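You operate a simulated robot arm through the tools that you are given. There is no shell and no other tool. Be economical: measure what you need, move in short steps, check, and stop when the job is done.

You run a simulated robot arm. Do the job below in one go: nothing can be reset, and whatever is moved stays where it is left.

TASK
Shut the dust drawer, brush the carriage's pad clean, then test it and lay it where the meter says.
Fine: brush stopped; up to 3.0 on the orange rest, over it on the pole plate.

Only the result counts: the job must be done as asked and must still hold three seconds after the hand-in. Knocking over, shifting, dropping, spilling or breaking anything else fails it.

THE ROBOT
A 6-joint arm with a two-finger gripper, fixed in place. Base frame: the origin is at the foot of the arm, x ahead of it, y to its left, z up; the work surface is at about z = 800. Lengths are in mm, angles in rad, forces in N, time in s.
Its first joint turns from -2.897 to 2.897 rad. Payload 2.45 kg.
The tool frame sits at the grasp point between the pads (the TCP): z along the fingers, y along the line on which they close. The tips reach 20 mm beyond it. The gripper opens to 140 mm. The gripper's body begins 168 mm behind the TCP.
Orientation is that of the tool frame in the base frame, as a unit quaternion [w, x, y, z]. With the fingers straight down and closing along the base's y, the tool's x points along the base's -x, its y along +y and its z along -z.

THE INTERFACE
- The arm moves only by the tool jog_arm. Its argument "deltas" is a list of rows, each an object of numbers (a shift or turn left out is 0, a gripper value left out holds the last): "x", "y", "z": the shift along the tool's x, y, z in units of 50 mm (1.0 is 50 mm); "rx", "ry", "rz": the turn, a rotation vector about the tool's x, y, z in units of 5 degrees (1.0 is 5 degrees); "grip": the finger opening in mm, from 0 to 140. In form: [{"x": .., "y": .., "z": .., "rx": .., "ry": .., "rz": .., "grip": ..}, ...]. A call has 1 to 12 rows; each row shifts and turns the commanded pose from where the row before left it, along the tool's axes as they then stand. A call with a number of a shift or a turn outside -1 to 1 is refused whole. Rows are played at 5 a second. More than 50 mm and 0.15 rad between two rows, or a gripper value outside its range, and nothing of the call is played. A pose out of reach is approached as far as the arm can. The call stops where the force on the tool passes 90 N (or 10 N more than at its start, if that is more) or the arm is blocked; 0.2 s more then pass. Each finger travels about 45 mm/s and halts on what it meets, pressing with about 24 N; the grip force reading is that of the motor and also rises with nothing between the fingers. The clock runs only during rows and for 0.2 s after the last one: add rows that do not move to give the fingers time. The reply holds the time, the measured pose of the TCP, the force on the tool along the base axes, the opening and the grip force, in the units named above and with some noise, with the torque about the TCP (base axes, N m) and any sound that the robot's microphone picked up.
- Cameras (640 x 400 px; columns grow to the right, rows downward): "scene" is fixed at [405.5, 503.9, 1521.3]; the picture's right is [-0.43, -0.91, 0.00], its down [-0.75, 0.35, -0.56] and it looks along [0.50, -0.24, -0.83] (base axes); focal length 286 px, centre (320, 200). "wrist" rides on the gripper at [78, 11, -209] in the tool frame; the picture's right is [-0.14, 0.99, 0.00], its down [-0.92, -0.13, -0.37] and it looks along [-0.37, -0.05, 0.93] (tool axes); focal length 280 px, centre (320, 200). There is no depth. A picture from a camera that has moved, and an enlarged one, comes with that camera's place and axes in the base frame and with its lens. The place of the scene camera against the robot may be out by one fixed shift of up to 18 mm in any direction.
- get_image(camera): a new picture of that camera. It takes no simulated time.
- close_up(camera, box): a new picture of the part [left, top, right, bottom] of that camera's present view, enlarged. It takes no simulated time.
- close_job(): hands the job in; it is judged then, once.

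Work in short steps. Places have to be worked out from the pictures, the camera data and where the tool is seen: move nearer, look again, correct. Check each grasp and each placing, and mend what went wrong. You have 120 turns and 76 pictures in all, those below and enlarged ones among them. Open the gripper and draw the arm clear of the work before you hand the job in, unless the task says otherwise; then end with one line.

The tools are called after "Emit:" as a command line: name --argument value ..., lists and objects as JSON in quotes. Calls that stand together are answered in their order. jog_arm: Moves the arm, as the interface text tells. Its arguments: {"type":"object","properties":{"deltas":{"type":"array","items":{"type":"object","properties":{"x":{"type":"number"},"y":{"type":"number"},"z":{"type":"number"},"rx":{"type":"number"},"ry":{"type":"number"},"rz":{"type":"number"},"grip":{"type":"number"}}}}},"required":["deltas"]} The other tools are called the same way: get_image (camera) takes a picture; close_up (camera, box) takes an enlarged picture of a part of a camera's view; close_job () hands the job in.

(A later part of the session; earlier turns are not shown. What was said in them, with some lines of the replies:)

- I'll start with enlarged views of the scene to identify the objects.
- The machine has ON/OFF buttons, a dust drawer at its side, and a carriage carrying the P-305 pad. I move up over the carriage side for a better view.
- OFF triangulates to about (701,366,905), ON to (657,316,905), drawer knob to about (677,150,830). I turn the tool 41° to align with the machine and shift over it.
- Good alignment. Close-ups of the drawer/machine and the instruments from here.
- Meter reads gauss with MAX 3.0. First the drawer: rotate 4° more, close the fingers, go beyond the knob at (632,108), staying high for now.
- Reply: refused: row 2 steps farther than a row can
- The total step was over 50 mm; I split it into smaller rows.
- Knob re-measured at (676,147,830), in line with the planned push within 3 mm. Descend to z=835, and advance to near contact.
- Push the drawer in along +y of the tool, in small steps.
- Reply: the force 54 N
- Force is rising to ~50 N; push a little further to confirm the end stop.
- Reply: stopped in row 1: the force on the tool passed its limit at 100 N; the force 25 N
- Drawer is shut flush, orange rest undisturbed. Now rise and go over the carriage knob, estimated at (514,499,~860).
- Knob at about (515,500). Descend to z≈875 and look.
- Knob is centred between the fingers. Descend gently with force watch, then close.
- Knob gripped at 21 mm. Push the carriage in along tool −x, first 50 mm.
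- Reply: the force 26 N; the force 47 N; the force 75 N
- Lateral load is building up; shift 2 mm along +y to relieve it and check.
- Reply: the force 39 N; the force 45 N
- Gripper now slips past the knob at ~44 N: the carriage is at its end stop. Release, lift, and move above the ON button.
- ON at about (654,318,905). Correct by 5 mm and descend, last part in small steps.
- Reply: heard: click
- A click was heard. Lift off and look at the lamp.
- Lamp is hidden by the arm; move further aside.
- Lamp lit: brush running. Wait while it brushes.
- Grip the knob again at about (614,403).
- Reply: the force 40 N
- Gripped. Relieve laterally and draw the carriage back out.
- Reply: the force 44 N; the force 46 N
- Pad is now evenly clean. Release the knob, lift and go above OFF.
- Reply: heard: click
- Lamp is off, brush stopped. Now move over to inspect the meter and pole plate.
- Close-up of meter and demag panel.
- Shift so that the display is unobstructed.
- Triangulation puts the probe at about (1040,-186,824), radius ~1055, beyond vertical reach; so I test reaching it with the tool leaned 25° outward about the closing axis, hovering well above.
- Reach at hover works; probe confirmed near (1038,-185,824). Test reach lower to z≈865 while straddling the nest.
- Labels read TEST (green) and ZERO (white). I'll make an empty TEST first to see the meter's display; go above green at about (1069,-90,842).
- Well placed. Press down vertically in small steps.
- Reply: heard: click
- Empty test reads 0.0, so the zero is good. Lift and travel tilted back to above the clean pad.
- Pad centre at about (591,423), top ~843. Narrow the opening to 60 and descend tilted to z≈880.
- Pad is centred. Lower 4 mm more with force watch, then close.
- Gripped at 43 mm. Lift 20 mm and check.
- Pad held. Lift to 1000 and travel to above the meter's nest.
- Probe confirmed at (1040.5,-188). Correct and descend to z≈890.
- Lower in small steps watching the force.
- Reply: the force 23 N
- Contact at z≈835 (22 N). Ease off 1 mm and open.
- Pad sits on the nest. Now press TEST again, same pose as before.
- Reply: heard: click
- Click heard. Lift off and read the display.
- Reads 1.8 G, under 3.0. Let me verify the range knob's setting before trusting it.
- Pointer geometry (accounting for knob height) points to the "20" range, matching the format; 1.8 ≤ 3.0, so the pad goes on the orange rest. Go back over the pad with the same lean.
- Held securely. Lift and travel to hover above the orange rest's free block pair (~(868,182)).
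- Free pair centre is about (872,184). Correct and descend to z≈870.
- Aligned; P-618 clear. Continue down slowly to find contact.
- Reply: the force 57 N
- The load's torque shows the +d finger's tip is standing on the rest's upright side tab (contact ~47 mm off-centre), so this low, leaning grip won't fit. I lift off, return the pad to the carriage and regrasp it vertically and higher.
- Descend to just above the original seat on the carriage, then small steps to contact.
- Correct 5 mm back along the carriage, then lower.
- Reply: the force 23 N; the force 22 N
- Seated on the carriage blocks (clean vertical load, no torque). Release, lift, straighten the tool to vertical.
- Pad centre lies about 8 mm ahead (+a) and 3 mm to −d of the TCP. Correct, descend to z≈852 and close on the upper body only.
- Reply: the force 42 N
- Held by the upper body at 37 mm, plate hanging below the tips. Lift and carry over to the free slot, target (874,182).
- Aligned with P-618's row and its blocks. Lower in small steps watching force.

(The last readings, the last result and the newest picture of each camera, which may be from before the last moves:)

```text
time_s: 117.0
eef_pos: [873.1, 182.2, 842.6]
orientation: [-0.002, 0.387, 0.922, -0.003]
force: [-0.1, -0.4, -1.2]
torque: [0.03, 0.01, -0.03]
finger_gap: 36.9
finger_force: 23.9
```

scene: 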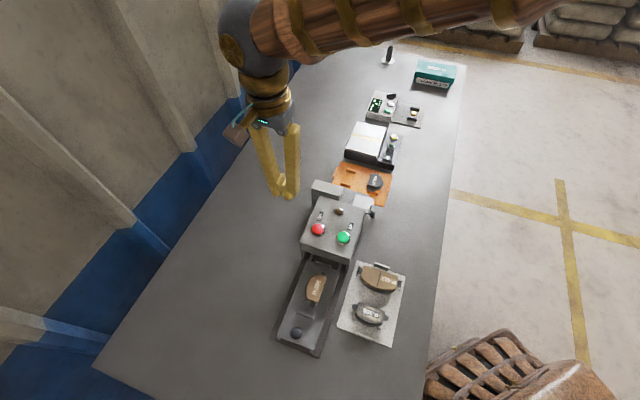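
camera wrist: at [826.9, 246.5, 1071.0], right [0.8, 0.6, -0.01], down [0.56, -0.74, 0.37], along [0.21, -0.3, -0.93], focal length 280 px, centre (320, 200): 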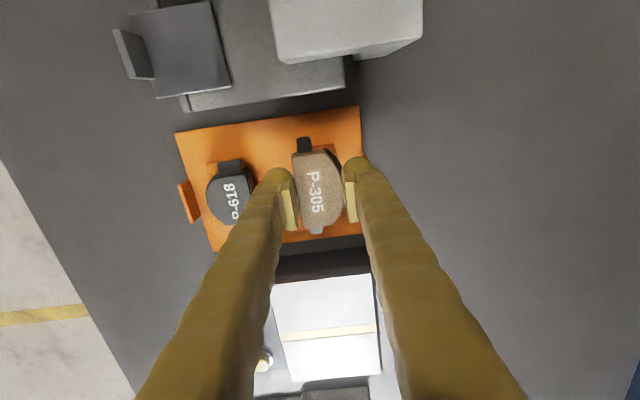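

Emit:
jog_arm --deltas '[{"z": 0.04}, {}]'

Emit:
jog_arm --deltas '[{"z": 0.04}, {}]'

Emit:
jog_arm --deltas '[{"z": 0.04}, {}]'

```text
time_s: 117.6
eef_pos: [873.1, 183.3, 841.2]
orientation: [-0.003, 0.387, 0.922, -0.004]
force: [-3.4, 0.2, 17.5]
torque: [0.56, 0.15, 0.11]
finger_gap: 37.2
finger_force: 24.1
```

```text
time_s: 118.2
eef_pos: [874.3, 182.1, 840.8]
orientation: [-0.002, 0.386, 0.923, -0.002]
force: [-11.9, 3.0, 55.2]
torque: [0.61, -0.32, 0.11]
finger_gap: 37.1
finger_force: 24.2
```

```text
time_s: 118.7
eef_pos: [875.4, 182.3, 840.5]
orientation: [-0.001, 0.387, 0.922, -0.001]
force: [0.1, 0.2, 15.1]
torque: [0.21, -0.19, -0.03]
finger_gap: 36.9
finger_force: 23.6
stopped in row 2: the force on the tool passed its limit at 94 N (the readings are from after the stop); the commanded pose is now the measured one
```

Pad is seated on the blocks (load near-centred, fingertips above the tab). Open modestly and lift straight up.

Emit:
jog_arm --deltas '[{"z": -0.01, "grip": 47}, {}, {}, {"z": -0.3}, {"z": -0.6}, {"z": -0.9}, {"z": -0.9}, {}]'

Emit:
get_image --camera "wrist"

```text
time_s: 120.5
eef_pos: [876.2, 182.4, 975.7]
orientation: [-0.002, 0.386, 0.923, -0.002]
force: [0.1, -0.4, -0.1]
torque: [0.0, 0.02, 0.01]
finger_gap: 47.0
finger_force: 0.1
```

```text
2 pictures are left
camera wrist: at [830.1, 246.8, 1184.5], right [0.8, 0.6, -0.01], down [0.56, -0.74, 0.37], along [0.22, -0.3, -0.93], focal length 280 px, centre (320, 200)
```

wrist: 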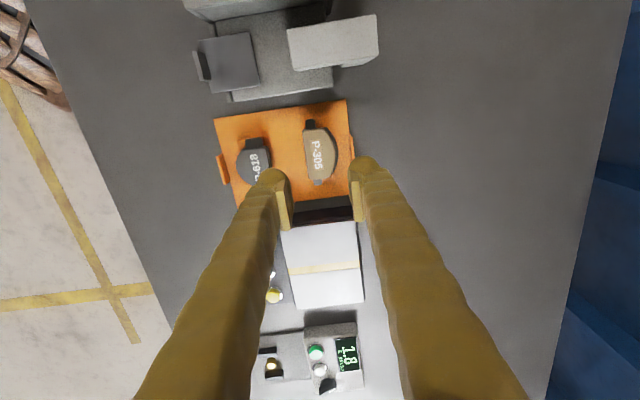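

The pad rests in the free slot. Draw the arm up and aside, open the gripper, and check from the scene camera.

Emit:
jog_arm --deltas '[{"z": -0.9}, {"z": -0.9}, {"z": -0.9, "grip": 100}, {"x": 0.6, "y": 0.7}, {"x": 0.6, "y": 0.7}, {"x": 0.6, "y": 0.7}, {"x": 0.6, "y": 0.7}, {}, {}, {}]'

Emit:
close_up --camera "scene" --box '[290, 150, 430, 260]'

```text
time_s: 122.7
eef_pos: [890.9, 367.7, 1112.3]
orientation: [-0.002, 0.386, 0.922, -0.002]
force: [0.7, 0.5, -0.3]
torque: [0.02, 0.0, 0.03]
finger_gap: 100.1
finger_force: 0.0
```

```text
3.64 times, centred on (360, 205) of scene
camera zoom: at [405.5, 503.9, 1521.3], right [-0.43, -0.91, 0.0], down [-0.75, 0.35, -0.56], along [0.5, -0.24, -0.83], focal length 1041 px, centre (174, 182)
```

zoom: 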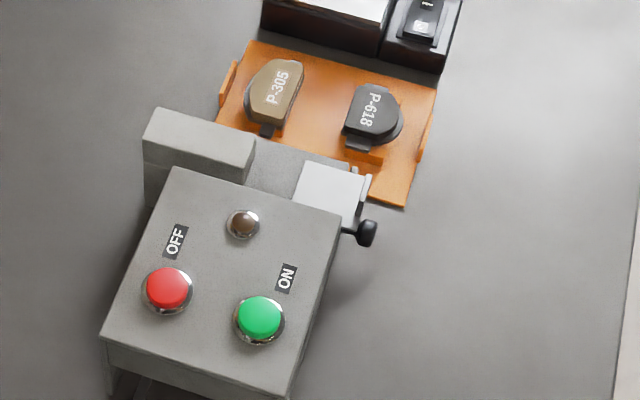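

The drawer is shut, the lamp is off, the rest has not moved, and the pad lies in its slot. I hand the job in.

Emit:
close_job

```text
The job is handed in.
```

The dust drawer is shut, the pad is brushed clean and the brush is stopped; the meter read 1.8, so the P-305 pad is on the orange rest and the arm is clear.
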